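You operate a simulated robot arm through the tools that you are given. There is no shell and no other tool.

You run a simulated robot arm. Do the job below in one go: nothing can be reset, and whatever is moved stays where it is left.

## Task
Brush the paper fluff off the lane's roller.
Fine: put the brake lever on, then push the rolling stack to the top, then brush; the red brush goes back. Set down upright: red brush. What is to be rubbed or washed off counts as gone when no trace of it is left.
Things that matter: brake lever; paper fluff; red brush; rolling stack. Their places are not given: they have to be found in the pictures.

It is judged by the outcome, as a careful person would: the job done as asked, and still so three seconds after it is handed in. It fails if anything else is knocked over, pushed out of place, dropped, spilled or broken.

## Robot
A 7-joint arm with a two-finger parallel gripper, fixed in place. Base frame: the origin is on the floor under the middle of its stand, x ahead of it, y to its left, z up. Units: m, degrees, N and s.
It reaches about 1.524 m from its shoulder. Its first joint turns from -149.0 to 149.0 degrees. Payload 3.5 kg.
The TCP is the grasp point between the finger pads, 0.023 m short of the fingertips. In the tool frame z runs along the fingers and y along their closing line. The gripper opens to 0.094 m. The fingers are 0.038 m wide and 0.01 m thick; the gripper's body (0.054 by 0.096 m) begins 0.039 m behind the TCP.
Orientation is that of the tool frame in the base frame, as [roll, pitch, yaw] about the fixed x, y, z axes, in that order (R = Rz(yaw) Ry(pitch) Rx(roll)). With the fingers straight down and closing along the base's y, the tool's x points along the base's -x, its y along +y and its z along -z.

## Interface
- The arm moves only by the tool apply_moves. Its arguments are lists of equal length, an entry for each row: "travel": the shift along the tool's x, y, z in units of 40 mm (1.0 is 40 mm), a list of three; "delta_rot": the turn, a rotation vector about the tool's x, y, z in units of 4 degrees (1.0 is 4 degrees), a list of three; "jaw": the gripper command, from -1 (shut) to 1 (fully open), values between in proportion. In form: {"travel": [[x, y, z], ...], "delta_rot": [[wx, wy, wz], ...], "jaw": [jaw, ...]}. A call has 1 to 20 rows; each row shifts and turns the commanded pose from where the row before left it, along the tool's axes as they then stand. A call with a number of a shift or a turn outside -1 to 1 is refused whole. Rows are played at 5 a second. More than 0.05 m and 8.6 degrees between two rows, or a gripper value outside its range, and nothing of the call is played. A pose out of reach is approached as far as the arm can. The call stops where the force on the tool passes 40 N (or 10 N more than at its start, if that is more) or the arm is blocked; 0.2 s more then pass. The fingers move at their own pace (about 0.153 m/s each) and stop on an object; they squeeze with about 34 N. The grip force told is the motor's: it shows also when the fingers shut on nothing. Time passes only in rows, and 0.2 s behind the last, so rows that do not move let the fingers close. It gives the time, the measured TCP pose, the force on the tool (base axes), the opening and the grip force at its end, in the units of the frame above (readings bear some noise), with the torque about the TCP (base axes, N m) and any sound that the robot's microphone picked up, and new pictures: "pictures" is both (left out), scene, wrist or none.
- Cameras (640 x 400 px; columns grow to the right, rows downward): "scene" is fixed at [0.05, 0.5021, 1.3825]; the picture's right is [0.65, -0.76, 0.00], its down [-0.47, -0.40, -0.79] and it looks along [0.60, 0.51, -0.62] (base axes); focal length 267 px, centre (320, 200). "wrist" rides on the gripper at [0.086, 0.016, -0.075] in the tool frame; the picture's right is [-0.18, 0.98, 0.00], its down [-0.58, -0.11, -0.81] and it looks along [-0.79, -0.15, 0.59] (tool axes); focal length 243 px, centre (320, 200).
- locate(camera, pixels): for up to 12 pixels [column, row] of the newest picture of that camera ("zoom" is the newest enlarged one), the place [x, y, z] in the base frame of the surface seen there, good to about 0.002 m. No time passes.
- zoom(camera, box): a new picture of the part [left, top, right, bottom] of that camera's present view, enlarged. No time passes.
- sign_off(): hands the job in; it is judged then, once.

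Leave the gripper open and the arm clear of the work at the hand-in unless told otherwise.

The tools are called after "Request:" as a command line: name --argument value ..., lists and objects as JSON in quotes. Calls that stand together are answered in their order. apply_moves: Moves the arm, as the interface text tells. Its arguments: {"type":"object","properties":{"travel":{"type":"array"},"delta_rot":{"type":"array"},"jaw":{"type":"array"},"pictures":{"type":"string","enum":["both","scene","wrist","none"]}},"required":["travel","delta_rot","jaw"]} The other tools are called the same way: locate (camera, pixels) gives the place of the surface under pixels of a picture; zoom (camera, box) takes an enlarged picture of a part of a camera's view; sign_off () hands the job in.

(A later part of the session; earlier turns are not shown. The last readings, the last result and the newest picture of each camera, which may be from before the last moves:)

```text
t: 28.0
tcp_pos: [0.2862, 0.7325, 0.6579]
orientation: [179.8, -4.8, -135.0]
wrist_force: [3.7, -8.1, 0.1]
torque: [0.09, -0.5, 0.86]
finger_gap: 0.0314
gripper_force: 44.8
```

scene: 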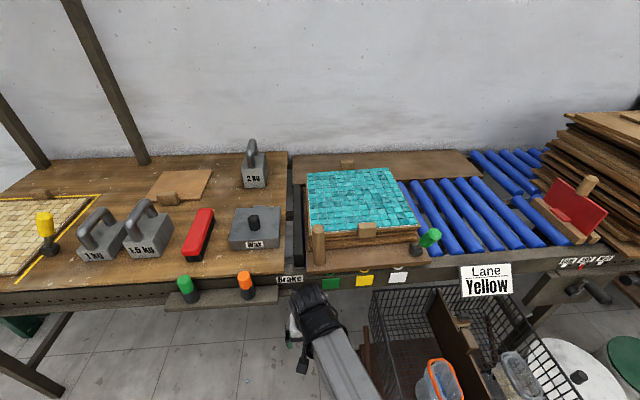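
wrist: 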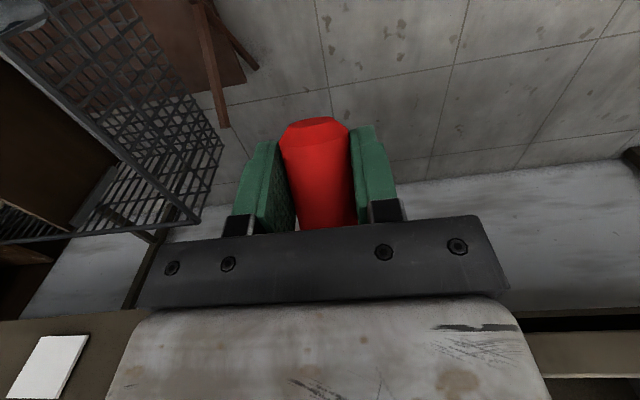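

It moved with only small forces. I'll continue another 10° up along the arc and look.

Request:
apply_moves --travel '[[0.05, 0, -0.121], [0.05, 0, -0.121], [0.05, 0, -0.121], [0.05, 0, -0.121]]' --delta_rot '[[0, 0.625, 0], [0, 0.625, 0], [0, 0.625, 0], [0, 0.625, 0]]' --jaw '[-1, -1, -1, -1]'

```text
t: 29.0
tcp_pos: [0.2839, 0.7303, 0.6786]
orientation: [179.8, -14.9, -135.1]
wrist_force: [10.9, -15.3, 2.2]
torque: [0.32, -0.58, 0.71]
finger_gap: 0.0316
gripper_force: 44.7
```

scene: 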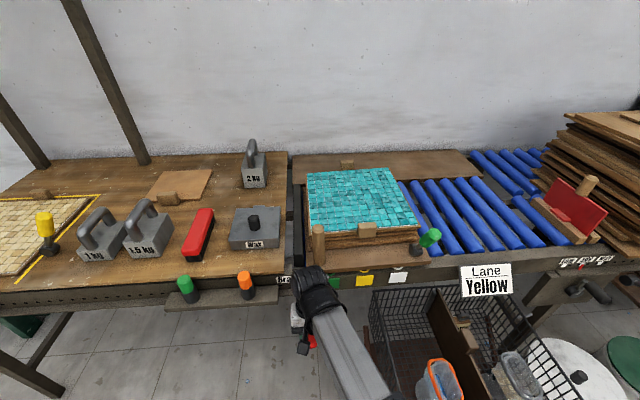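
wrist: 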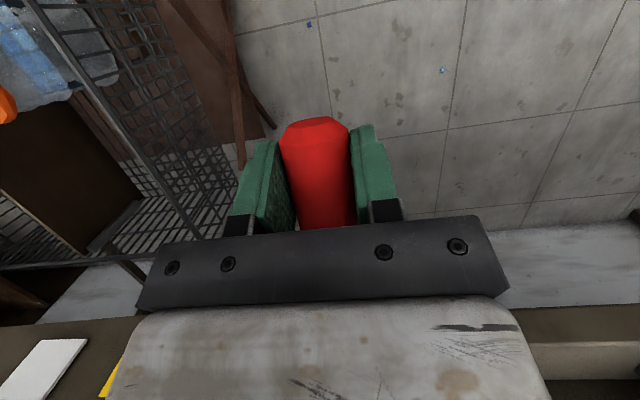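

The handle looks unchanged in the grip, so the lever is following upward. A sideways load has built up (+u ≈18 N), so I'll ease the grip 3 mm that way with a slight yaw and continue up.

Request:
apply_moves --travel '[[0.0, -0.08, 0], [0.05, -0.01, -0.121], [0.05, -0.01, -0.121], [0.05, -0.01, -0.121], [0.05, -0.01, -0.121]]' --delta_rot '[[0, 0, -0.25], [0, 0.625, 0], [0, 0.625, 0], [0, 0.625, 0], [0, 0.625, 0]]' --jaw '[-1, -1, -1, -1, -1]' --pictures "none"

```text
t: 30.2
tcp_pos: [0.283, 0.7288, 0.6969]
orientation: [178.9, -24.2, -133.7]
wrist_force: [-14.0, 8.7, 0.9]
torque: [-0.05, -0.18, -1.27]
finger_gap: 0.032
gripper_force: 44.6
stopped in row 5: the force on the tool passed its limit at 42 N (the readings are from after the stop); the commanded pose is now the measured one
```

It stopped at 42 N, and the sideways load has flipped sign, so I overcorrected. I'll relax the sideways offset and read again.

Request:
apply_moves --travel '[[0, 0.05, 0], [0, 0, 0]]' --delta_rot '[[0, 0, 0.15], [0, 0, 0]]' --jaw '[-1, -1]' --pictures "wrist"

```text
t: 30.8
tcp_pos: [0.2834, 0.7276, 0.6982]
orientation: [179.2, -24.2, -134.3]
wrist_force: [-6.1, 0.7, 0.4]
torque: [0.22, 0.38, -0.62]
finger_gap: 0.0319
gripper_force: 45.4
```

wrist: 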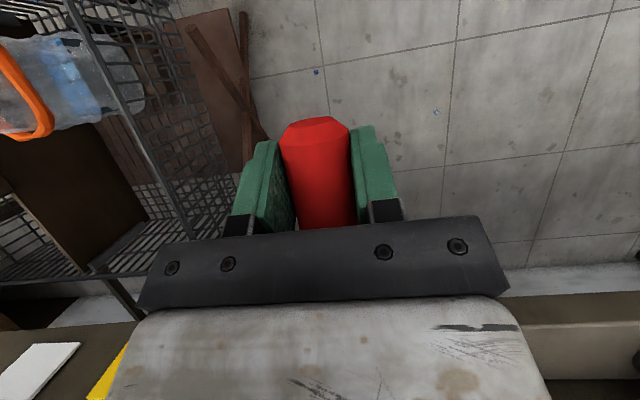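

The forces are small again, and the lever is about horizontal. I'll continue up in small steps with no sideways component.

Request:
apply_moves --travel '[[0.05, 0.01, -0.121], [0.05, 0.01, -0.121]]' --delta_rot '[[0, 0.625, 0], [0, 0.625, 0]]' --jaw '[-1, -1]' --pictures "none"

```text
t: 31.4
tcp_pos: [0.2843, 0.729, 0.7085]
orientation: [179.4, -29.2, -134.4]
wrist_force: [-1.3, -7.9, -2.8]
torque: [-0.1, -0.1, -1.13]
finger_gap: 0.0318
gripper_force: 45.4
```

It is still moving freely, so I'll continue.

Request:
apply_moves --travel '[[0.05, 0, -0.121], [0.05, 0, -0.121], [0.05, 0, -0.121]]' --delta_rot '[[0, 0.625, 0], [0, 0.625, 0], [0, 0.625, 0]]' --jaw '[-1, -1, -1]' --pictures "none"

```text
t: 32.2
tcp_pos: [0.2831, 0.7296, 0.7093]
orientation: [179.2, -31.1, -134.3]
wrist_force: [14.4, -18.5, 13.6]
torque: [0.5, -1.5, -1.02]
finger_gap: 0.0315
gripper_force: 45.1
out of reach, approached as far as the arm can: row 1, 2, 3
```

The wrist joint has reached its limit at about 31° of tilt. I'll open the fingers here and see whether the lever stays up at about 7°.

Request:
apply_moves --travel '[[0, 0, 0.03], [0, 0, 0], [0, 0, 0], [0, 0, 0]]' --delta_rot '[[0, -0.3, 0], [0, 0, 0], [0, 0, 0], [0, 0, 0]]' --jaw '[-1, 0.2, 0.6, 1]'

```text
t: 33.2
tcp_pos: [0.2829, 0.7302, 0.7081]
orientation: [179.0, -31.0, -134.1]
wrist_force: [0.4, -0.1, -0.4]
torque: [0.05, 0.01, -0.01]
finger_gap: 0.0937
gripper_force: 0.1
```

scene: 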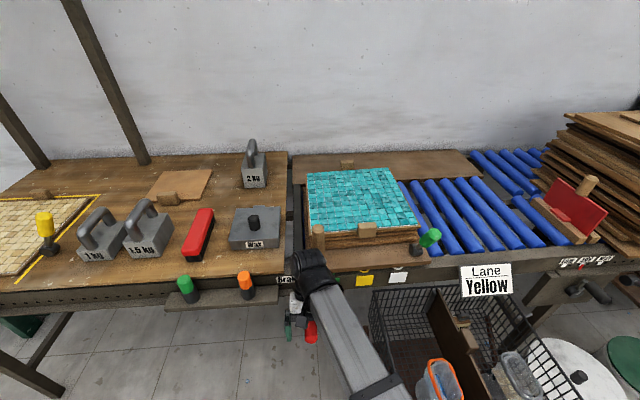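
wrist: 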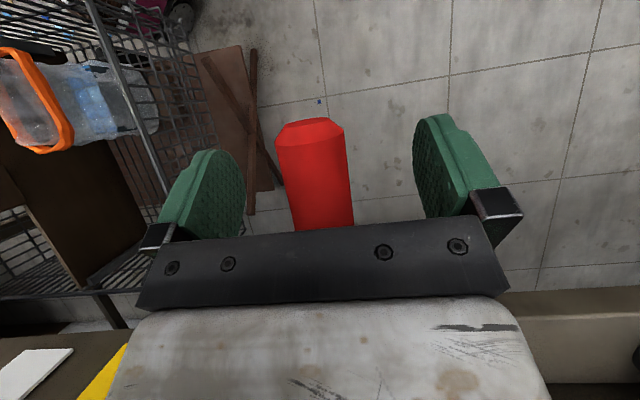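

The lever stays where I left it, so it holds its position. I'll lift off (up and inboard) and turn the tool back to vertical.

Request:
apply_moves --travel '[[0.56, 0, -0.44], [0.56, 0, -0.44], [0.56, 0, -0.44], [0, 0, 0], [0, 0, 0], [0, 0, 0], [0, 0, 0], [0, 0, 0], [0, 0, 0], [0, 0, 0], [0, 0, 0]]' --delta_rot '[[0, 0, 0], [0, 0, 0], [0, 0, 0], [0, -0.97, 0], [0, -0.97, 0], [0, -0.97, 0], [0, -0.97, 0], [0, -0.97, 0], [0, -0.97, 0], [0, -0.97, 0], [0, -0.97, 0]]' --jaw '[1, 1, 1, 1, 1, 1, 1, 1, 1, 1, 1]'

```text
t: 35.6
tcp_pos: [0.2503, 0.7118, 0.7228]
orientation: [179.2, -1.3, -134.6]
wrist_force: [-0.1, -0.3, 0.6]
torque: [0.02, 0.01, 0.02]
finger_gap: 0.0939
gripper_force: 0.1
out of reach, approached as far as the arm can: row 1, 2, 3
```

scene: 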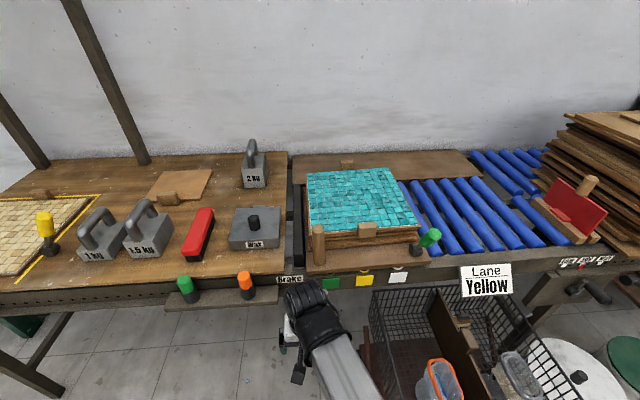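
wrist: 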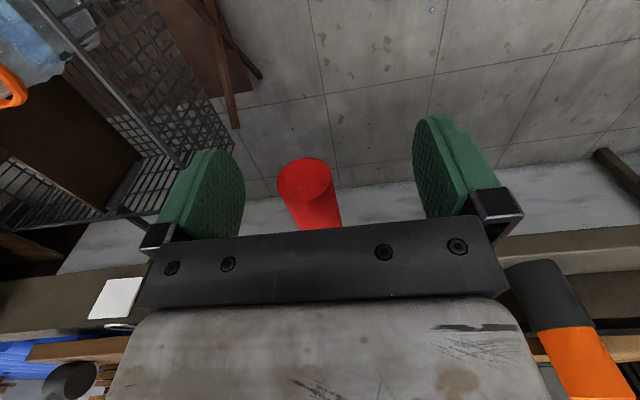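

The tool is vertical again, and the lever's end now faces the camera at (308,178). I'll back up for a clear look.

Request:
apply_moves --travel '[[0.3, 0, -0.9], [0.3, 0, -0.9], [0.3, 0, -0.9]]' --delta_rot '[[0, 0, 0], [0, 0, 0], [0, 0, 0]]' --jaw '[1, 1, 1]'

```text
t: 36.4
tcp_pos: [0.2263, 0.6874, 0.8317]
orientation: [179.2, -1.3, -134.8]
wrist_force: [-0.1, 1.1, 0.7]
torque: [-0.01, 0.01, 0.01]
finger_gap: 0.0942
gripper_force: 0.0
```

scene: 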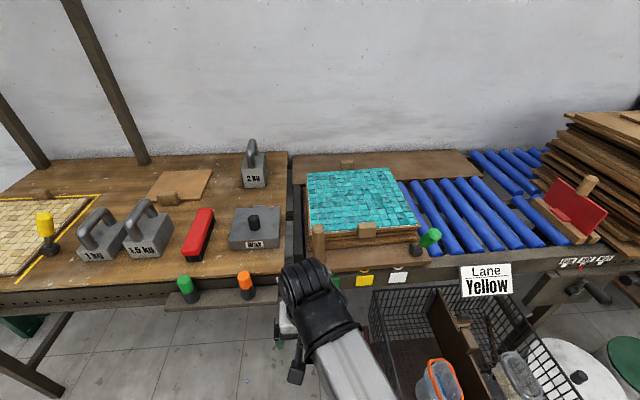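
wrist: 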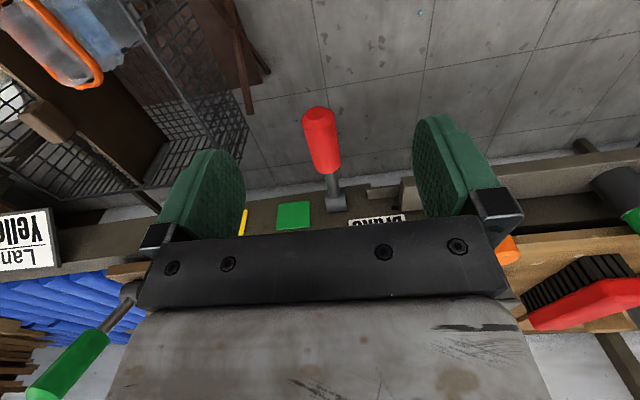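

Request:
locate --camera "wrist" --pixels '[[317, 112], [320, 125], [322, 140], [325, 158], [329, 172], [332, 185], [336, 200], [334, 205]]'

Request:
zoom --camera "wrist" --box '[260, 80, 420, 230]'

```text
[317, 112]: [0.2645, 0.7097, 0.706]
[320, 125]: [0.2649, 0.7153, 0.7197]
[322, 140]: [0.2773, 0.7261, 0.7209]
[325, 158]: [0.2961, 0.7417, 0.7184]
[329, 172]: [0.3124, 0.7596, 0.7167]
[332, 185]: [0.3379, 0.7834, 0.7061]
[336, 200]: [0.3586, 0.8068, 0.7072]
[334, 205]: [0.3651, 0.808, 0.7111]
```

```text
2.67 times, centred on (340, 155) of wrist
```

zoom: 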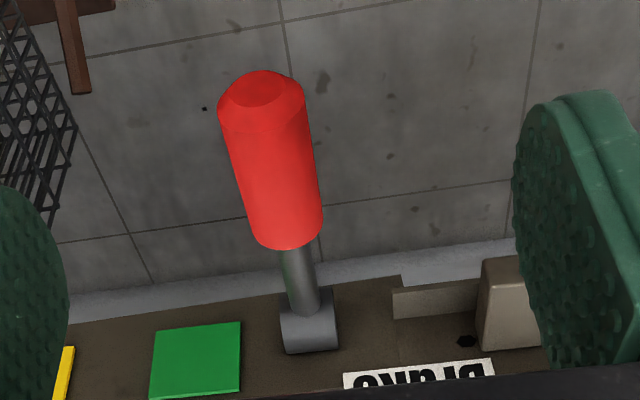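

The lever is now roughly horizontal (θ≈+3°). I'll regrip it at (0.2885,0.737,0.703) with the tool vertical and carry on upward.

Request:
apply_moves --travel '[[-0.986, -0.11, 0.4], [-0.986, -0.11, 0.4], [0, 0, 0.8], [0, 0, 0.8], [0, 0, 0.8], [0, 0, 0], [0, 0, 0], [0, 0, 0]]' --delta_rot '[[0, 0, 0], [0, 0, 0], [0, -0.3, 0], [0, 0, 0], [0, 0, 0], [0, 0, 0], [0, 0, 0], [0, 0, 0]]' --jaw '[1, 1, 1, 1, 1, 1, -1, -1]' --pictures "wrist"

```text
t: 38.4
tcp_pos: [0.2892, 0.7355, 0.7019]
orientation: [179.8, -0.2, -135.0]
wrist_force: [12.0, -8.7, -2.0]
torque: [0.31, -0.08, 0.81]
finger_gap: 0.0308
gripper_force: 45.4
stopped in row 8: the force on the tool passed its limit at 41 N (the readings are from after the stop); the commanded pose is now the measured one
```

wrist: 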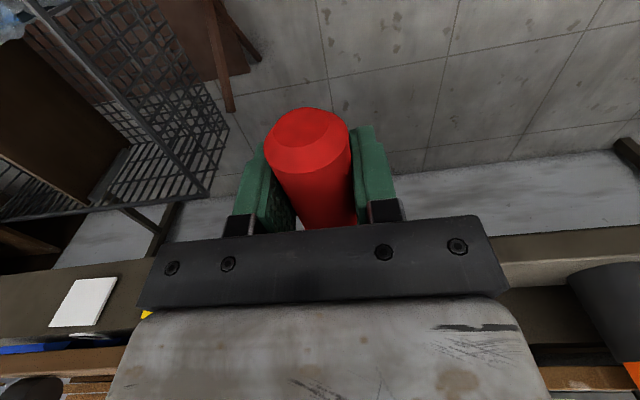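

Gripped again. I'll relieve the side load by 2 mm and lift along the arc, about 10°.

Request:
apply_moves --travel '[[0, -0.05, 0], [-0.01, 0, -0.12], [-0.015, 0, -0.12], [-0.02, 0, -0.12], [-0.02, 0, -0.12]]' --delta_rot '[[0, 0, 0], [0, 0.3, 0], [0, 0.3, 0], [0, 0.3, 0], [0, 0.3, 0]]' --jaw '[-1, -1, -1, -1, -1]' --pictures "none"

```text
t: 39.6
tcp_pos: [0.2911, 0.7359, 0.7205]
orientation: [179.6, -5.0, -134.9]
wrist_force: [2.6, -8.6, -16.6]
torque: [-1.03, 1.17, -1.96]
finger_gap: 0.0311
gripper_force: 45.1
```

There's a −16.6 N downward reaction, so either the lever is resisting or it's pivoting in the pads. I'll look before pushing further.

Request:
apply_moves --travel '[[0, 0, 0]]' --delta_rot '[[0, 0.4, 0]]' --jaw '[-1]' --pictures "both"

```text
t: 40.0
tcp_pos: [0.2916, 0.7382, 0.7221]
orientation: [179.6, -6.3, -134.9]
wrist_force: [0.3, -6.1, 18.6]
torque: [0.52, -1.95, -1.57]
finger_gap: 0.0311
gripper_force: 44.7
```

scene: 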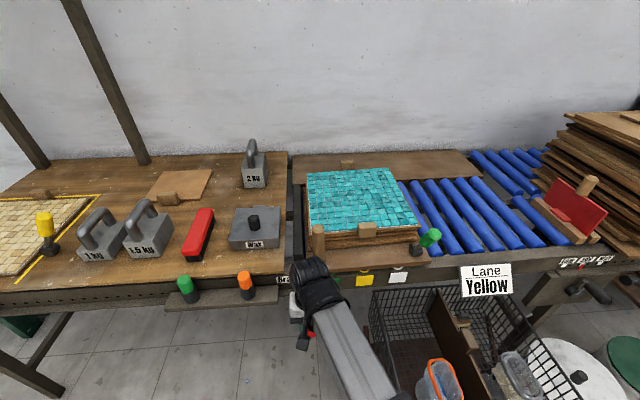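
wrist: 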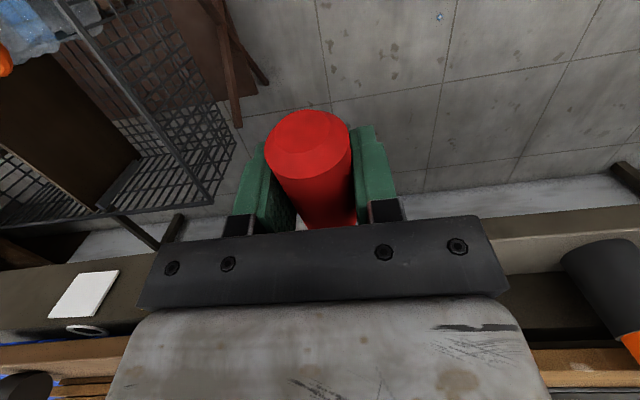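

The lever is following the grip. The force flips sign simply from how turn and lift match up, so I'll continue with the two synchronised, about 12° more.

Request:
apply_moves --travel '[[-0.02, 0, -0.125], [-0.02, 0, -0.125], [-0.02, 0, -0.125], [-0.02, 0, -0.125], [-0.02, 0, -0.125]]' --delta_rot '[[0, 0.55, 0], [0, 0.6, 0], [0, 0.6, 0], [0, 0.6, 0], [0, 0.6, 0]]' --jaw '[-1, -1, -1, -1, -1]' --pictures "none"

```text
t: 41.2
tcp_pos: [0.296, 0.7423, 0.743]
orientation: [179.5, -18.4, -134.8]
wrist_force: [-17.5, -11.1, -24.1]
torque: [0.06, -1.71, -1.39]
finger_gap: 0.0313
gripper_force: 44.7
```

There's a clear tangential resistance of ~30 N at θ≈+24.5°, which would be a symmetric end stop (it began at −25°). I'll nudge slightly further to confirm.

Request:
apply_moves --travel '[[-0.01, 0, -0.06], [-0.01, 0, -0.06]]' --delta_rot '[[0, 0.3, 0], [0, 0.3, 0]]' --jaw '[-1, -1]' --pictures "none"

```text
t: 41.5
tcp_pos: [0.2964, 0.7422, 0.7431]
orientation: [179.7, -19.0, -135.0]
wrist_force: [-10.7, 0.6, -11.6]
torque: [0.08, -1.73, -1.5]
finger_gap: 0.031
gripper_force: 45.1
stopped in row 1: the force on the tool passed its limit at 46 N (the readings are from after the stop); the commanded pose is now the measured one
```

The same position with an immediate limit: the lever is at its upper stop (≈+25°). I'll open and back off while returning the tool to vertical.

Request:
apply_moves --travel '[[0, 0, 0], [0, 0, 0], [0, 0, 0], [0.1, 0, -0.4], [0.1, 0, -0.4], [0.1, 0, -0.4], [0.1, 0, -0.5], [0.2, 0, -0.5], [0.5, 0, -0.8], [0.5, 0, -0.8]]' --delta_rot '[[0, 0, 0], [0, 0, 0], [0, 0, 0], [0, -0.95, 0], [0, -0.95, 0], [0, -0.95, 0], [0, -0.95, 0], [0, -0.95, 0], [0, 0, 0], [0, 0, 0]]' --jaw '[0.2, 1, 1, 1, 1, 1, 1, 1, 1, 1]'

```text
t: 43.7
tcp_pos: [0.2658, 0.7085, 0.9003]
orientation: [179.5, 0.0, -135.0]
wrist_force: [0.5, 0.0, 0.3]
torque: [-0.01, 0.0, 0.0]
finger_gap: 0.094
gripper_force: 0.1
```

scene: 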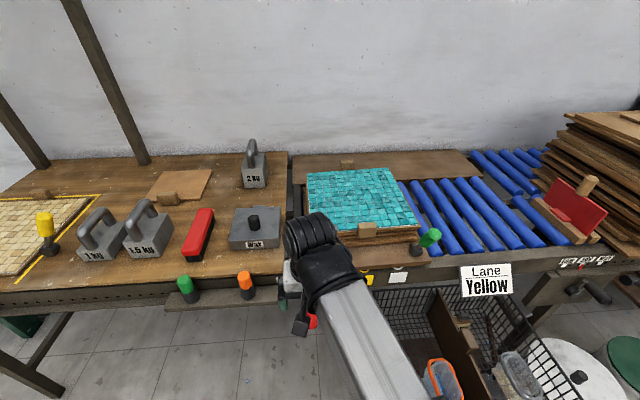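
wrist: 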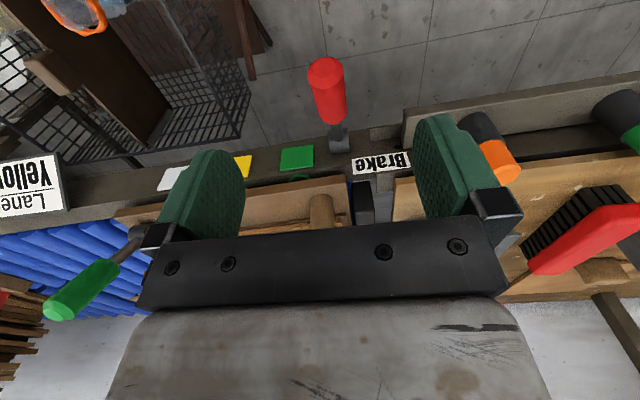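

Request:
locate --camera "wrist" --pixels '[[325, 68], [328, 82], [332, 105], [335, 120], [337, 130], [338, 145], [320, 205], [315, 220], [364, 190], [362, 215], [355, 195], [345, 180]]'

Request:
zoom --camera "wrist" --box '[270, 40, 430, 240]'

```text
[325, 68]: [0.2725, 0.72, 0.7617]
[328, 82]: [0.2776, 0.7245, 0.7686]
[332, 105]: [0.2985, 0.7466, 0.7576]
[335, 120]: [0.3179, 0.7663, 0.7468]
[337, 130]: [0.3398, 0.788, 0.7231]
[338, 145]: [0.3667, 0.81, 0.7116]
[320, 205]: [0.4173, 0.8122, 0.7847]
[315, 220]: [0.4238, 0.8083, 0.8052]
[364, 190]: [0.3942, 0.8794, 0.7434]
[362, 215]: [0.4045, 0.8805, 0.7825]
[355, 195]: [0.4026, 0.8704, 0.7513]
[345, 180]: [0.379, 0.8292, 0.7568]
```

```text
2.00 times, centred on (350, 140) of wrist
```

zoom: 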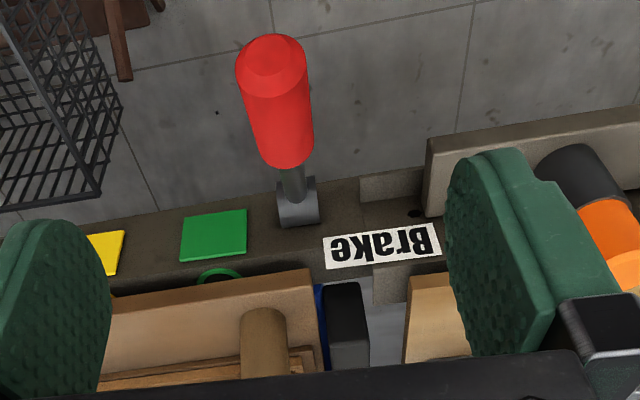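

The lever now stands at about +20–21°, having started at about −25°. To be sure it's at its stop, I'll regrip it and test whether it moves further up.

Request:
apply_moves --travel '[[-0.53, 0.05, 0.5], [-0.53, 0.05, 0.5], [0, 0, 0.74], [0, 0, 0.74], [0, 0, 0.74], [0, 0, 0.74], [0, 0, 0], [0, -0.05, 0], [0, 0, 0]]' --delta_rot '[[0, 0, 0], [0, 0, 0], [0, 0, 0], [0, 0, 0], [0, 0, 0], [0, 0, 0], [0, 0, 0], [0, 0, 0], [0, 0, 0]]' --jaw '[1, 1, 1, 1, 1, 1, 1, 0, -0.35]' --pictures "wrist"

```text
t: 45.7
tcp_pos: [0.2928, 0.7394, 0.7399]
orientation: [179.6, 0.0, -135.0]
wrist_force: [4.5, -3.8, -3.5]
torque: [-0.02, 0.03, -0.14]
finger_gap: 0.0332
gripper_force: 3.5
```

wrist: 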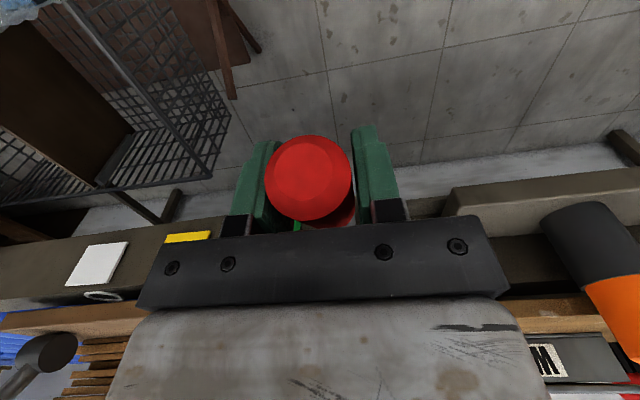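

Light contact on both sides. I'll squeeze and lift a few millimetres, watching the force.

Request:
apply_moves --travel '[[0, -0.02, 0], [0, 0, 0], [0, 0, 0]]' --delta_rot '[[0, 0, 0], [0, 0, 0], [0, 0, 0]]' --jaw '[-1, -1, -1]' --pictures "none"

Request:
apply_moves --travel '[[0, 0, -0.05], [0, 0, -0.05], [0, 0, -0.05]]' --delta_rot '[[0, 0.1, 0], [0, 0.1, 0], [0, 0.1, 0]]' --jaw '[-1, -1, -1]' --pictures "none"

```text
t: 46.5
tcp_pos: [0.2942, 0.7394, 0.7407]
orientation: [179.6, 0.0, -135.1]
wrist_force: [8.1, -6.7, -5.7]
torque: [-0.31, -0.32, -1.19]
finger_gap: 0.0315
gripper_force: 44.4
```

```text
t: 47.1
tcp_pos: [0.2953, 0.74, 0.741]
orientation: [179.8, -0.5, -135.0]
wrist_force: [1.5, -1.1, -18.4]
torque: [0.67, -1.23, -0.63]
finger_gap: 0.0314
gripper_force: 44.9
stopped in row 2: the force on the tool passed its limit at 45 N (the readings are from after the stop); the commanded pose is now the measured one
```

Blocked immediately, 45 N after 0.3 mm, so the lever is at its upper stop and the brake is on. I'll release, rise clear, and turn the tool to about 190° ready for the wooden post.

Request:
apply_moves --travel '[[0, 0, 0], [0, 0, 0], [0, 0, 0], [0.3, 0, -0.8], [0.3, 0, -0.9], [0, 0, -1], [0, 0, -1], [0, 0, -1], [0, 0, -0.6], [0, 0, 0], [0, 0, 0], [0, 0, 0], [0, 0, 0], [0, 0, 0], [0, 0, 0], [0, 0, 0], [0, 0, 0], [0, 0, 0]]' --delta_rot '[[0, 0, 0], [0, 0, 0], [0, 0, 0], [0, 0, 0], [0, 0, 0], [0, 0, 0], [0, 0, 0], [0, 0, 0], [0, 0, 0], [0, 0, 1], [0, 0, 1], [0, 0, 1], [0, 0, 1], [0, 0, 1], [0, 0, 1], [0, 0, 1], [0, 0, 1], [0, 0, 0.75]]' --jaw '[0.2, 1, 1, 1, 1, 1, 1, 1, 1, 1, 1, 1, 1, 1, 1, 1, 1, 1]'

```text
t: 50.9
tcp_pos: [0.2795, 0.7228, 0.954]
orientation: [-179.9, -0.7, -170.0]
wrist_force: [0.5, 0.3, 0.4]
torque: [0.01, 0.0, 0.0]
finger_gap: 0.0939
gripper_force: 0.1
```

scene: 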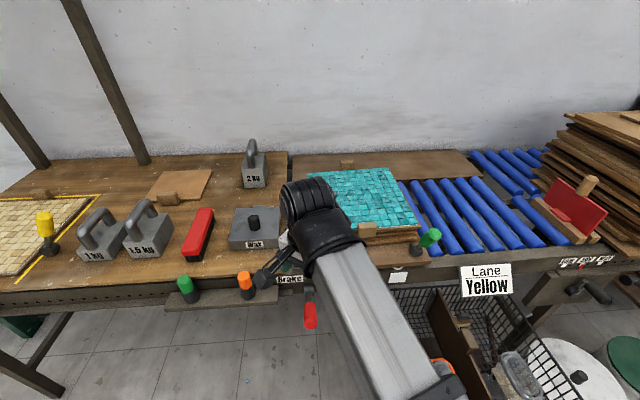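
wrist: 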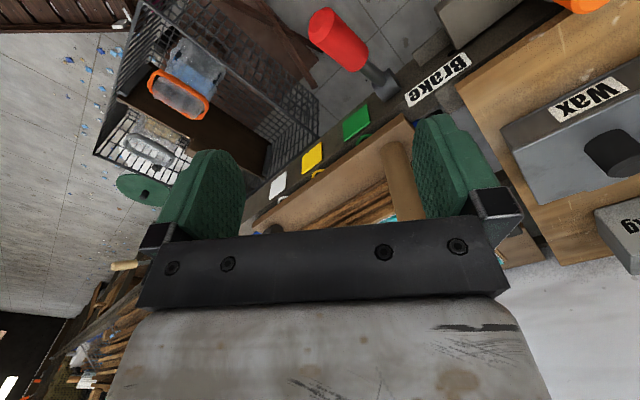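

The post is at about (0.423,0.827), with its top at z≈0.90. I'll move over it at the current height and look.

Request:
apply_moves --travel '[[-0.996, 0.485, 0], [-0.996, 0.485, 0], [-0.996, 0.485, 0], [-0.996, 0.485, 0], [0, 0, 0]]' --delta_rot '[[0, 0, 0], [0, 0, 0], [0, 0, 0], [0, 0, 0], [0, 0, 0]]' --jaw '[1, 1, 1, 1, 1]'

```text
t: 52.1
tcp_pos: [0.4225, 0.8284, 0.9514]
orientation: [-180.0, -0.5, -169.9]
wrist_force: [0.2, 0.7, -0.2]
torque: [0.02, -0.01, 0.0]
finger_gap: 0.0938
gripper_force: 0.1
```

scene: 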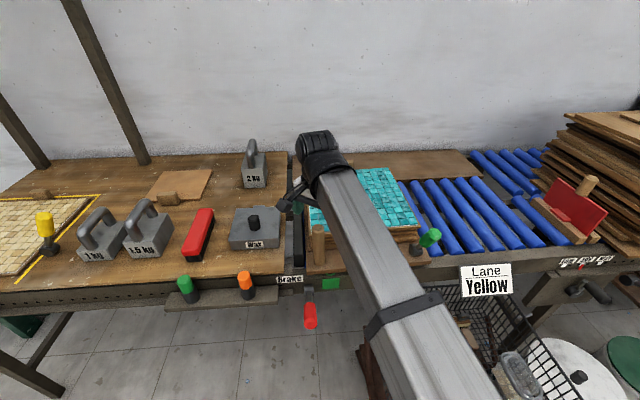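
wrist: 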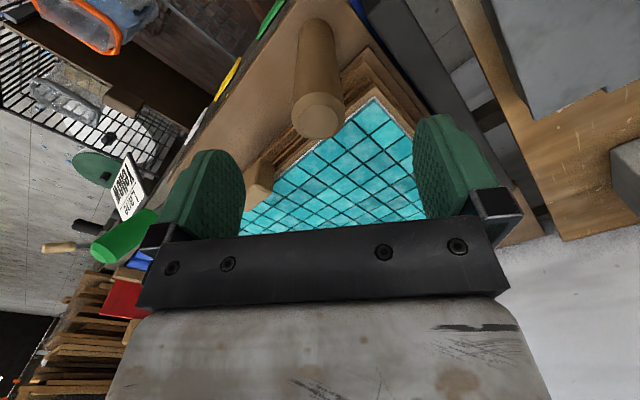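

The post's top is at (317,112) in the wrist view, nearly on centre. I'll locate it exactly and also check the tray's edges and the black bar.

Request:
locate --camera "wrist" --pixels '[[317, 112], [300, 115], [335, 115], [318, 128], [317, 70], [318, 30], [345, 5], [360, 20], [390, 30], [440, 90], [355, 60], [262, 180]]'

```text
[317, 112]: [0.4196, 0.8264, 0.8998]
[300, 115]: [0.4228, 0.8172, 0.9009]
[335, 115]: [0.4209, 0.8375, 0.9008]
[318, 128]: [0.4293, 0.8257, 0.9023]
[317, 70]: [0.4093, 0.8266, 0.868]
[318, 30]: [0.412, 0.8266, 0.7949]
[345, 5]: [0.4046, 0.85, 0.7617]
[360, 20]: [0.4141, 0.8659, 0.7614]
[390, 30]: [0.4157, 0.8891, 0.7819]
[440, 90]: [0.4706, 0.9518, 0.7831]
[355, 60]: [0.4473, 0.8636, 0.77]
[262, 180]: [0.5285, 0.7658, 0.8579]
```

I'm well centred over the post. I'll descend to z≈0.874 and close on it.

Request:
apply_moves --travel '[[0, -0.04, 0.97], [0, 0, 0.97], [0, 0, 0], [0, 0, 0], [0, 0, 0], [0, 0, 0]]' --delta_rot '[[0, 0, 0], [0, 0, 0], [0, 0, 0], [0, 0, 0], [0, 0, 0], [0, 0, 0]]' --jaw '[1, 1, 1, -0.3, -1, -1]'

```text
t: 53.5
tcp_pos: [0.4231, 0.826, 0.8748]
orientation: [-179.9, -0.5, -169.9]
wrist_force: [-0.4, 4.5, -0.4]
torque: [-2.22, -0.51, -0.15]
finger_gap: 0.0342
gripper_force: 45.3
```

scene: 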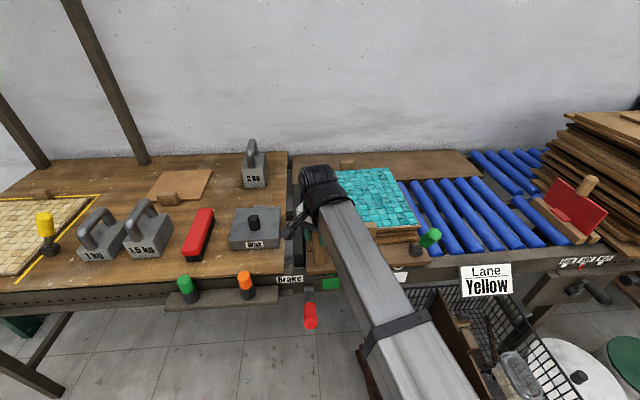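
wrist: 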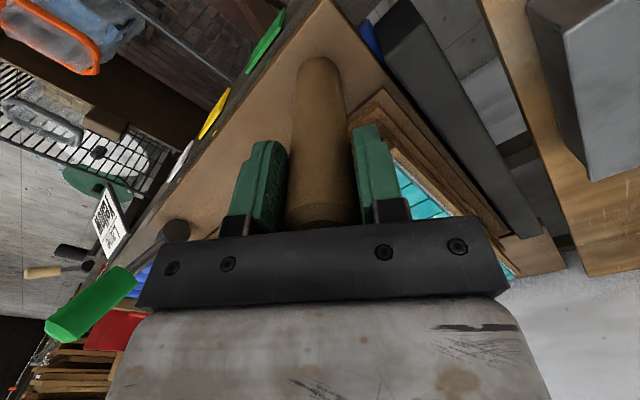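

The post is held (34 mm). I'll start pushing slowly up the lane (+u, with the slight rise), first 20 mm while watching the force.

Request:
apply_moves --travel '[[-0.072, -0.103, -0.005], [-0.143, -0.205, -0.009], [-0.143, -0.205, -0.009]]' --delta_rot '[[0, 0, 0], [0, 0, 0], [0, 0, 0]]' --jaw '[-1, -1, -1]' --pictures "none"

```text
t: 54.3
tcp_pos: [0.4398, 0.8081, 0.876]
orientation: [-179.8, -0.7, -169.8]
wrist_force: [-1.6, 6.9, -0.1]
torque: [-1.61, 0.34, -0.14]
finger_gap: 0.0346
gripper_force: 44.9
```

It rolls with about 6 N of resistance. I'll continue about 0.15 m at a gentle pace.

Request:
apply_moves --travel '[[-0.2145, -0.3075, -0.014], [-0.2145, -0.3075, -0.014], [-0.2145, -0.3075, -0.014], [-0.2145, -0.3075, -0.014], [-0.2145, -0.3075, -0.014], [-0.2145, -0.3075, -0.014], [-0.2145, -0.3075, -0.014], [-0.2145, -0.3075, -0.014], [-0.2145, -0.3075, -0.014], [-0.2145, -0.3075, -0.014]]' --delta_rot '[[0, 0, 0], [0, 0, 0], [0, 0, 0], [0, 0, 0], [0, 0, 0], [0, 0, 0], [0, 0, 0], [0, 0, 0], [0, 0, 0], [0, 0, 0]]' --jaw '[-1, -1, -1, -1, -1, -1, -1, -1, -1, -1]'

```text
t: 56.5
tcp_pos: [0.546, 0.701, 0.8806]
orientation: [-179.8, -0.5, -169.9]
wrist_force: [11.3, 15.5, 16.6]
torque: [-1.63, -0.52, 0.04]
finger_gap: 0.0346
gripper_force: 45.6
```

scene: 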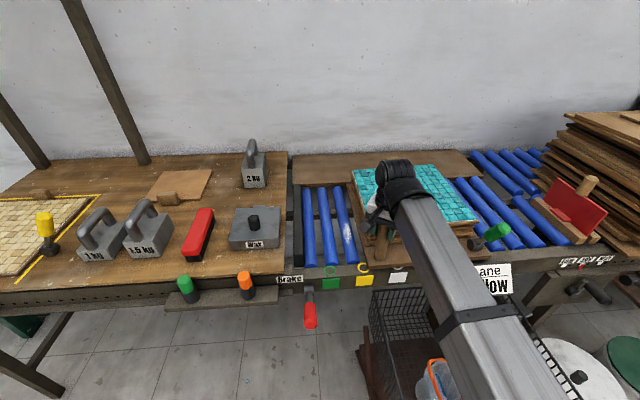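
wrist: 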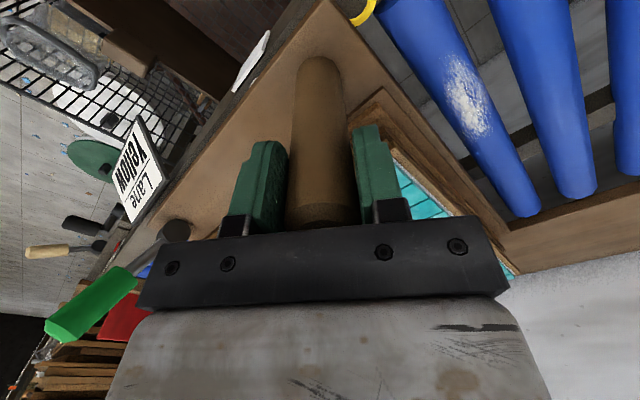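

The white fluff is now exposed on a roller near scene (348,240), and the stack rolls as one unit. A side load in +v and up has built up, so I'll relax the path by 3 mm. I'll also turn the grip around the round post by 20° to keep the camera away from my forearm.

Request:
apply_moves --travel '[[-0.0615, 0.043, -0.06], [0, 0, 0], [0, 0, 0], [0, 0, 0], [0, 0, 0], [0, 0, 0]]' --delta_rot '[[0, 0, 0], [0, 0, 1], [0, 0, 1], [0, 0, 1], [0, 0, 1], [0, 0, 1]]' --jaw '[-1, -1, -1, -1, -1, -1]' --pictures "none"

```text
t: 57.9
tcp_pos: [0.5473, 0.7043, 0.8819]
orientation: [-179.7, -0.7, 170.1]
wrist_force: [-0.4, -6.6, -13.3]
torque: [-1.78, -0.34, 0.68]
finger_gap: 0.034
gripper_force: 45.1
```

The loads are small again. I'll continue up the lane for another 0.15 m.

Request:
apply_moves --travel '[[-0.308, -0.213, -0.01], [-0.308, -0.213, -0.013], [-0.308, -0.213, -0.0176], [-0.308, -0.213, -0.0176], [-0.308, -0.213, -0.0176], [-0.308, -0.213, -0.0176], [-0.308, -0.213, -0.0176], [-0.308, -0.213, -0.0176], [-0.308, -0.213, -0.0176], [-0.308, -0.213, -0.0176]]' --delta_rot '[[0, 0, 0], [0, 0, 0], [0, 0, 0], [0, 0, 0], [0, 0, 0], [0, 0, 0], [0, 0, 0], [0, 0, 0], [0, 0, 0], [0, 0, 0]]' --jaw '[-1, -1, -1, -1, -1, -1, -1, -1, -1, -1]'

```text
t: 60.1
tcp_pos: [0.6544, 0.598, 0.888]
orientation: [-179.6, -0.6, 170.1]
wrist_force: [-14.7, -12.0, -21.0]
torque: [-1.35, 0.17, 0.26]
finger_gap: 0.0341
gripper_force: 44.9
```

scene: 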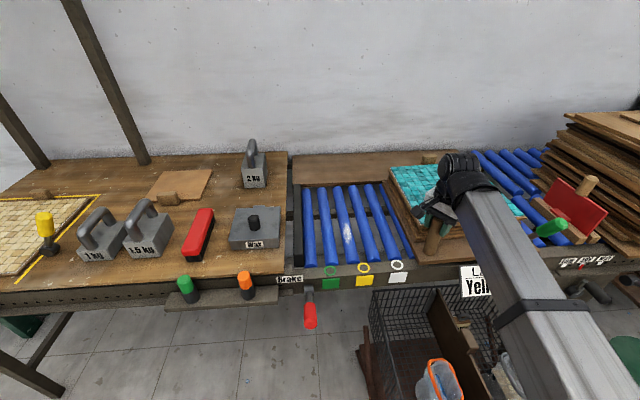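
wrist: 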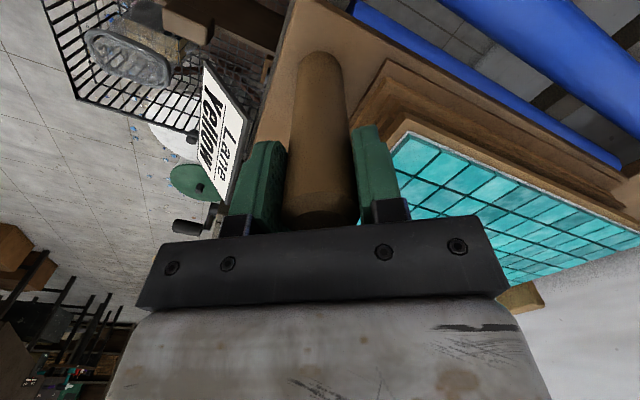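

The side load reversed slightly (−v and downward), so I'll ease that. First a zoom on how far the tray's leading edge is from the wooden bar and red plate.

Request:
zoom --camera "scene" --box '[480, 150, 640, 290]'

Request:
zoom --camera "scene" --box '[290, 160, 450, 290]'

Request:
locate --camera "scene" --pixels '[[340, 225], [347, 235], [352, 245], [344, 190], [358, 258], [330, 190], [344, 260], [335, 225], [300, 215], [320, 230], [365, 225], [384, 225]]'

```text
2.86 times, centred on (560, 220) of scene
```

zoom: 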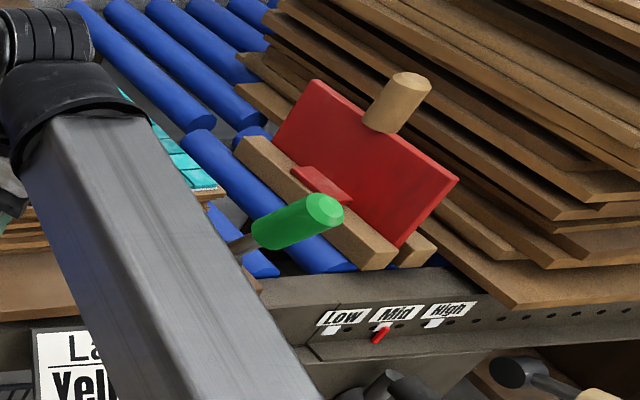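

```text
3.08 times, centred on (370, 225) of scene
```

zoom: 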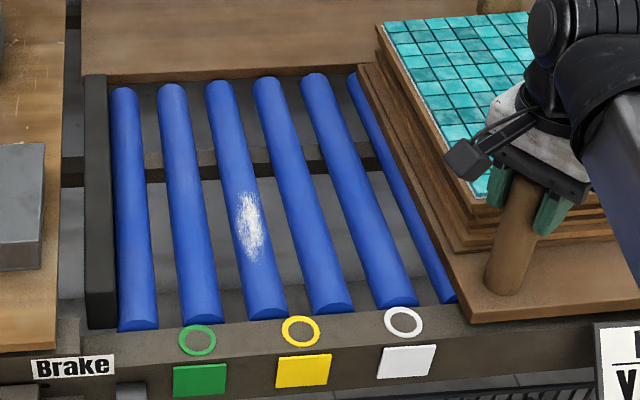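

```text
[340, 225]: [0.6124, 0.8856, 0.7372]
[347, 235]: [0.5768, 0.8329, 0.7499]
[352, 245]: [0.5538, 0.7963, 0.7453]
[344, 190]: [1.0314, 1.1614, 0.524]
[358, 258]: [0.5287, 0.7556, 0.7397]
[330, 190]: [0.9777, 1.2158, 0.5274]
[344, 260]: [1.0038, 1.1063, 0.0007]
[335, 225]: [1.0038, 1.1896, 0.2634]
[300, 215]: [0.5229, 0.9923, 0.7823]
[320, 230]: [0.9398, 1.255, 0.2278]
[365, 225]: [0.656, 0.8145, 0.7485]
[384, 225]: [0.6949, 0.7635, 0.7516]
```

The fluff is on the third roller from the left, around (0.577,0.833,0.75). By my estimate the tray has ~0.13 m left to the wooden bar. I'll correct the small offset and push on 0.09 m.

Request:
apply_moves --travel '[[0.036, -0.051, 0.0375], [-0.307, -0.2156, -0.0155], [-0.307, -0.2156, -0.0155], [-0.307, -0.2156, -0.0155], [-0.307, -0.2156, -0.0155], [-0.307, -0.2156, -0.0155], [-0.307, -0.2156, -0.0155]]' --delta_rot '[[0, 0, 0], [0, 0, 0], [0, 0, 0], [0, 0, 0], [0, 0, 0], [0, 0, 0], [0, 0, 0]]' --jaw '[-1, -1, -1, -1, -1, -1, -1]'

```text
t: 61.6
tcp_pos: [0.7065, 0.5439, 0.8908]
orientation: [179.9, -0.8, 170.6]
wrist_force: [-7.5, 12.3, 2.8]
torque: [-2.35, -0.76, 0.32]
finger_gap: 0.0344
gripper_force: 45.1
stopped in row 7: the force on the tool passed its limit at 51 N (the readings are from after the stop); the commanded pose is now the measured one
```

scene: 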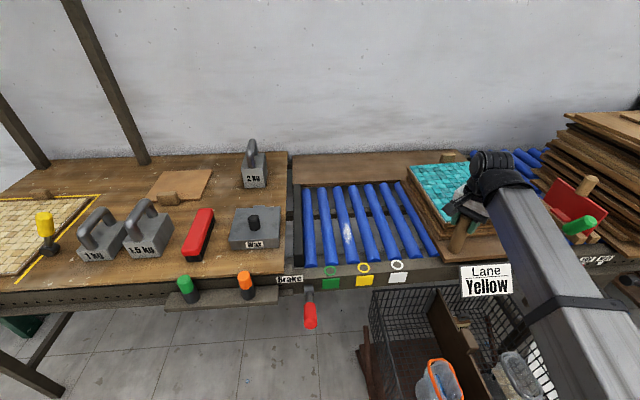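
wrist: 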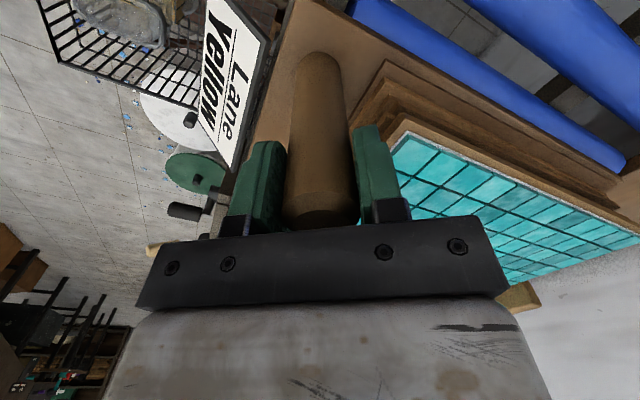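

It stopped at 51 N after about 0.40 m of travel. I'll look at what it met.

Request:
zoom --camera "scene" --box '[520, 150, 640, 280]'

Request:
locate --camera "scene" --pixels '[[570, 200], [585, 185], [560, 190], [595, 238], [582, 225], [590, 240]]'

```text
3.08 times, centred on (580, 215) of scene
```

zoom: 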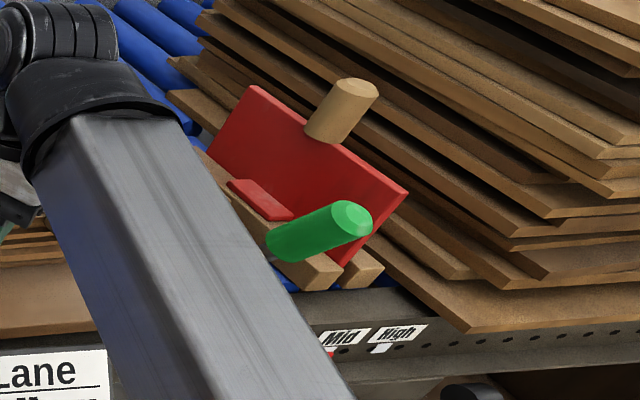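

```text
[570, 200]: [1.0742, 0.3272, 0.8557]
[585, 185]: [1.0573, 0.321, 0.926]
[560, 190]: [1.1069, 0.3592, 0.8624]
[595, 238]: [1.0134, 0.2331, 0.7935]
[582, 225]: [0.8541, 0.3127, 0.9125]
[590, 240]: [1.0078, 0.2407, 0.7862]
```

The red plate hasn't moved. I'll push a few more millimetres straight up the lane to confirm it's a firm stop and not my path jamming.

Request:
apply_moves --travel '[[-0.08, -0.057, -0.004], [-0.08, -0.057, -0.004], [-0.08, -0.057, -0.004]]' --delta_rot '[[0, 0, 0], [0, 0, 0], [0, 0, 0]]' --jaw '[-1, -1, -1]' --pictures "none"

```text
t: 62.1
tcp_pos: [0.7081, 0.545, 0.89]
orientation: [179.7, -1.2, 170.9]
wrist_force: [-8.9, 15.1, 0.7]
torque: [-2.22, -0.97, 0.33]
finger_gap: 0.0348
gripper_force: 45.2
stopped in row 2: the force on the tool passed its limit at 44 N (the readings are from after the stop); the commanded pose is now the measured one
```

It's a firm stop at 0.400 m of travel, so the stack is at the top. I'll open the fingers, rise straight up clear of the post, and check that it stays.

Request:
apply_moves --travel '[[0, 0, 0], [0, 0, 0], [0, 0, 0], [0, 0, -0.5], [0, 0, -0.8], [0, 0, -1], [0, 0, 0]]' --delta_rot '[[0, 0, 0], [0, 0, 0], [0, 0, 0], [0, 0, 0], [0, 0, 0], [0, 0, 0], [0, 0, 0]]' --jaw '[-0.1, 0.4, 1, 1, 1, 1, 1]'

```text
t: 63.7
tcp_pos: [0.7101, 0.5421, 0.9829]
orientation: [179.6, -1.2, 170.7]
wrist_force: [1.3, 0.0, 0.1]
torque: [-0.03, -0.02, 0.01]
finger_gap: 0.0939
gripper_force: 0.1
```

scene: 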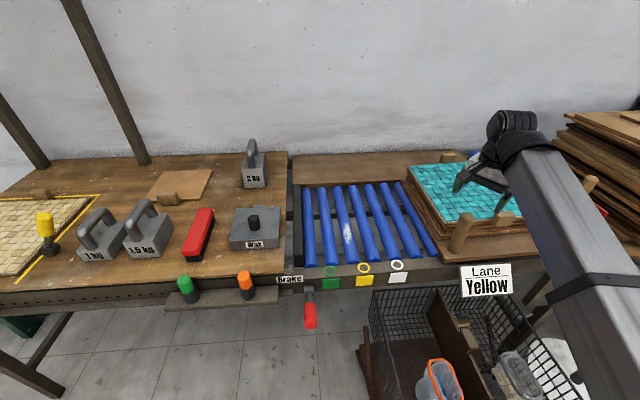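
wrist: 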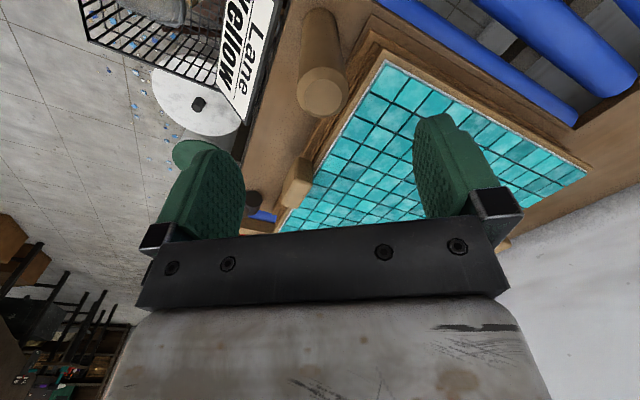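

The stack stays at the top. Next is the red brush, centred near (0.244,1.131) with its top at z≈0.838 and its long axis along v. I'll travel there at z≈0.98.

Request:
apply_moves --travel '[[0.868, 0.79, 0], [0.868, 0.79, 0], [0.868, 0.79, 0], [0.868, 0.79, 0], [0.868, 0.79, 0], [0.868, 0.79, 0], [0.868, 0.79, 0], [0.868, 0.79, 0], [0.868, 0.79, 0], [0.868, 0.79, 0], [0.868, 0.79, 0], [0.868, 0.79, 0], [0.868, 0.79, 0], [0.868, 0.79, 0], [0.868, 0.79, 0], [0.868, 0.79, 0]]' --delta_rot '[[0, 0, 0], [0, 0, 0], [0, 0, 0], [0, 0, 0], [0, 0, 0], [0, 0, 0], [0, 0, 0], [0, 0, 0], [0, 0, 0], [0, 0, 0], [0, 0, 0], [0, 0, 0], [0, 0, 0], [0, 0, 0], [0, 0, 0], [0, 0, 0]]' --jaw '[1, 1, 1, 1, 1, 1, 1, 1, 1, 1, 1, 1, 1, 1, 1, 1]'

```text
t: 67.1
tcp_pos: [0.2453, 1.132, 0.9984]
orientation: [179.6, -1.2, 170.6]
wrist_force: [-0.4, -0.9, 0.1]
torque: [-0.02, 0.03, -0.01]
finger_gap: 0.0942
gripper_force: 0.1
```

scene: 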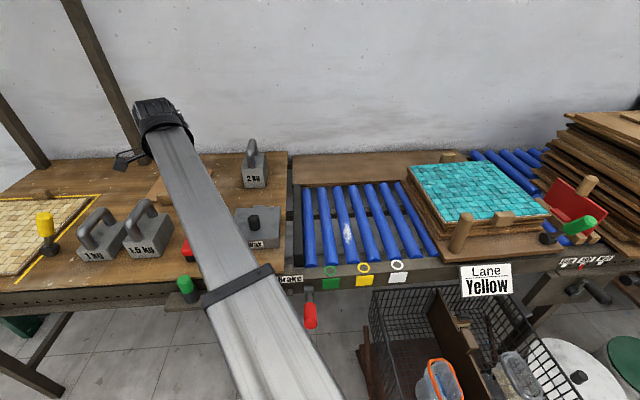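
wrist: 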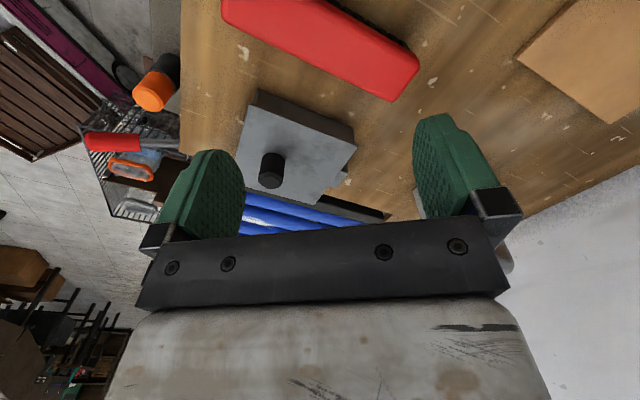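

Over the brush. I'll turn the tool to yaw −135° so the fingers close across the brush's width.

Request:
apply_moves --travel '[[0, 0, 0], [0, 0, 0], [0, 0, 0], [0, 0, 0], [0, 0, 0], [0, 0, 0], [0, 0, 0], [0, 0, 0], [0, 0, 0], [0, 0, 0], [0, 0, 0], [0, 0, 0], [0, 0, 0], [0, 0, 0]]' --delta_rot '[[0, 0, -0.97], [0, 0, -0.97], [0, 0, -0.97], [0, 0, -0.97], [0, 0, -0.97], [0, 0, -0.97], [0, 0, -0.97], [0, 0, -0.97], [0, 0, -0.97], [0, 0, -0.97], [0, 0, -0.97], [0, 0, -0.97], [0, 0, -0.97], [0, 0, -0.97]]' --jaw '[1, 1, 1, 1, 1, 1, 1, 1, 1, 1, 1, 1, 1, 1]'

```text
t: 70.1
tcp_pos: [0.2452, 1.1306, 0.9971]
orientation: [178.8, -0.3, -134.9]
wrist_force: [0.0, 0.7, 0.4]
torque: [0.0, -0.02, 0.01]
finger_gap: 0.094
gripper_force: 0.1
```

scene: 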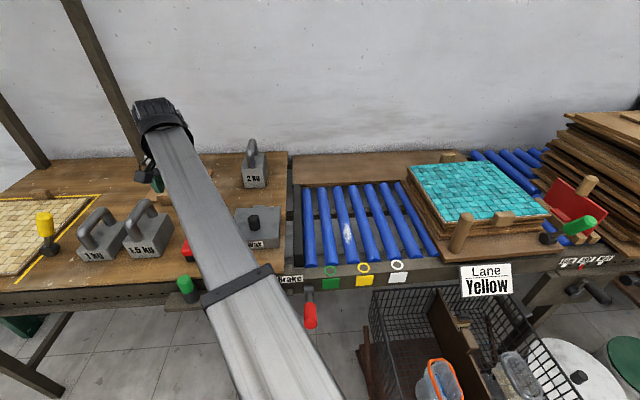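
wrist: 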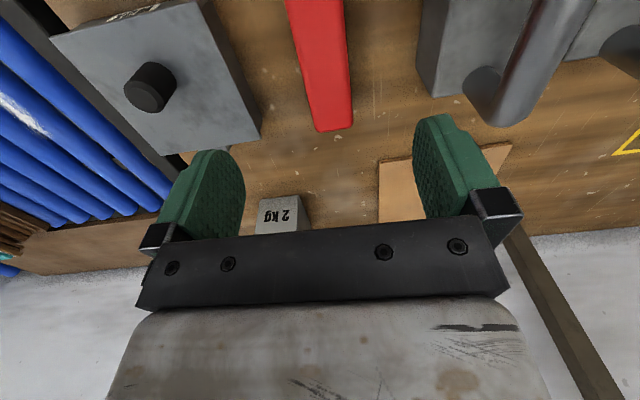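

The brush is at columns 288–350, rows 0–130. I'll locate its edges, plus the neighbours.

Request:
locate --camera "wrist" --pixels '[[320, 126], [349, 122], [300, 60], [341, 60], [292, 15], [335, 12], [333, 126], [320, 60], [318, 128], [352, 124], [415, 90], [262, 130]]'

Request:
zoom --camera "wrist" --box '[240, 0, 440, 150]'

```text
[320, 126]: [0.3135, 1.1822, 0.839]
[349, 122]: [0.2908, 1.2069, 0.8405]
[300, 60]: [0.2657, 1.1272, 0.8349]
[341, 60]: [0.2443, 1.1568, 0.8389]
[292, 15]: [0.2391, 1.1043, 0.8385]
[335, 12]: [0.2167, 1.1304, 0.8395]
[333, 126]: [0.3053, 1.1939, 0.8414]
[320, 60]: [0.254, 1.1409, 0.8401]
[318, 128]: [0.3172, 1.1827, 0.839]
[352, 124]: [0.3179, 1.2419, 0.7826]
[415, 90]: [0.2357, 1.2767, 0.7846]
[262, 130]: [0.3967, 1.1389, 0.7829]
```

```text
2.67 times, centred on (340, 75) of wrist
```

zoom: 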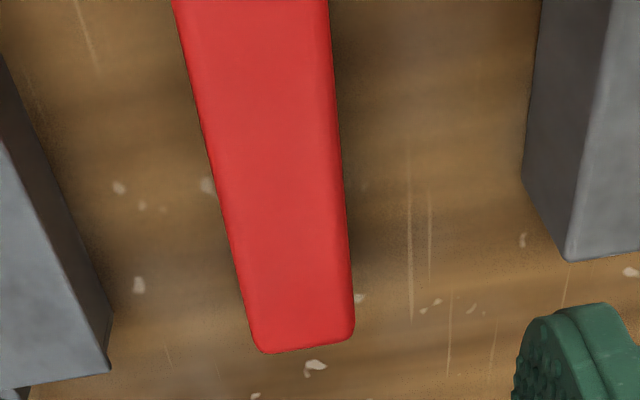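

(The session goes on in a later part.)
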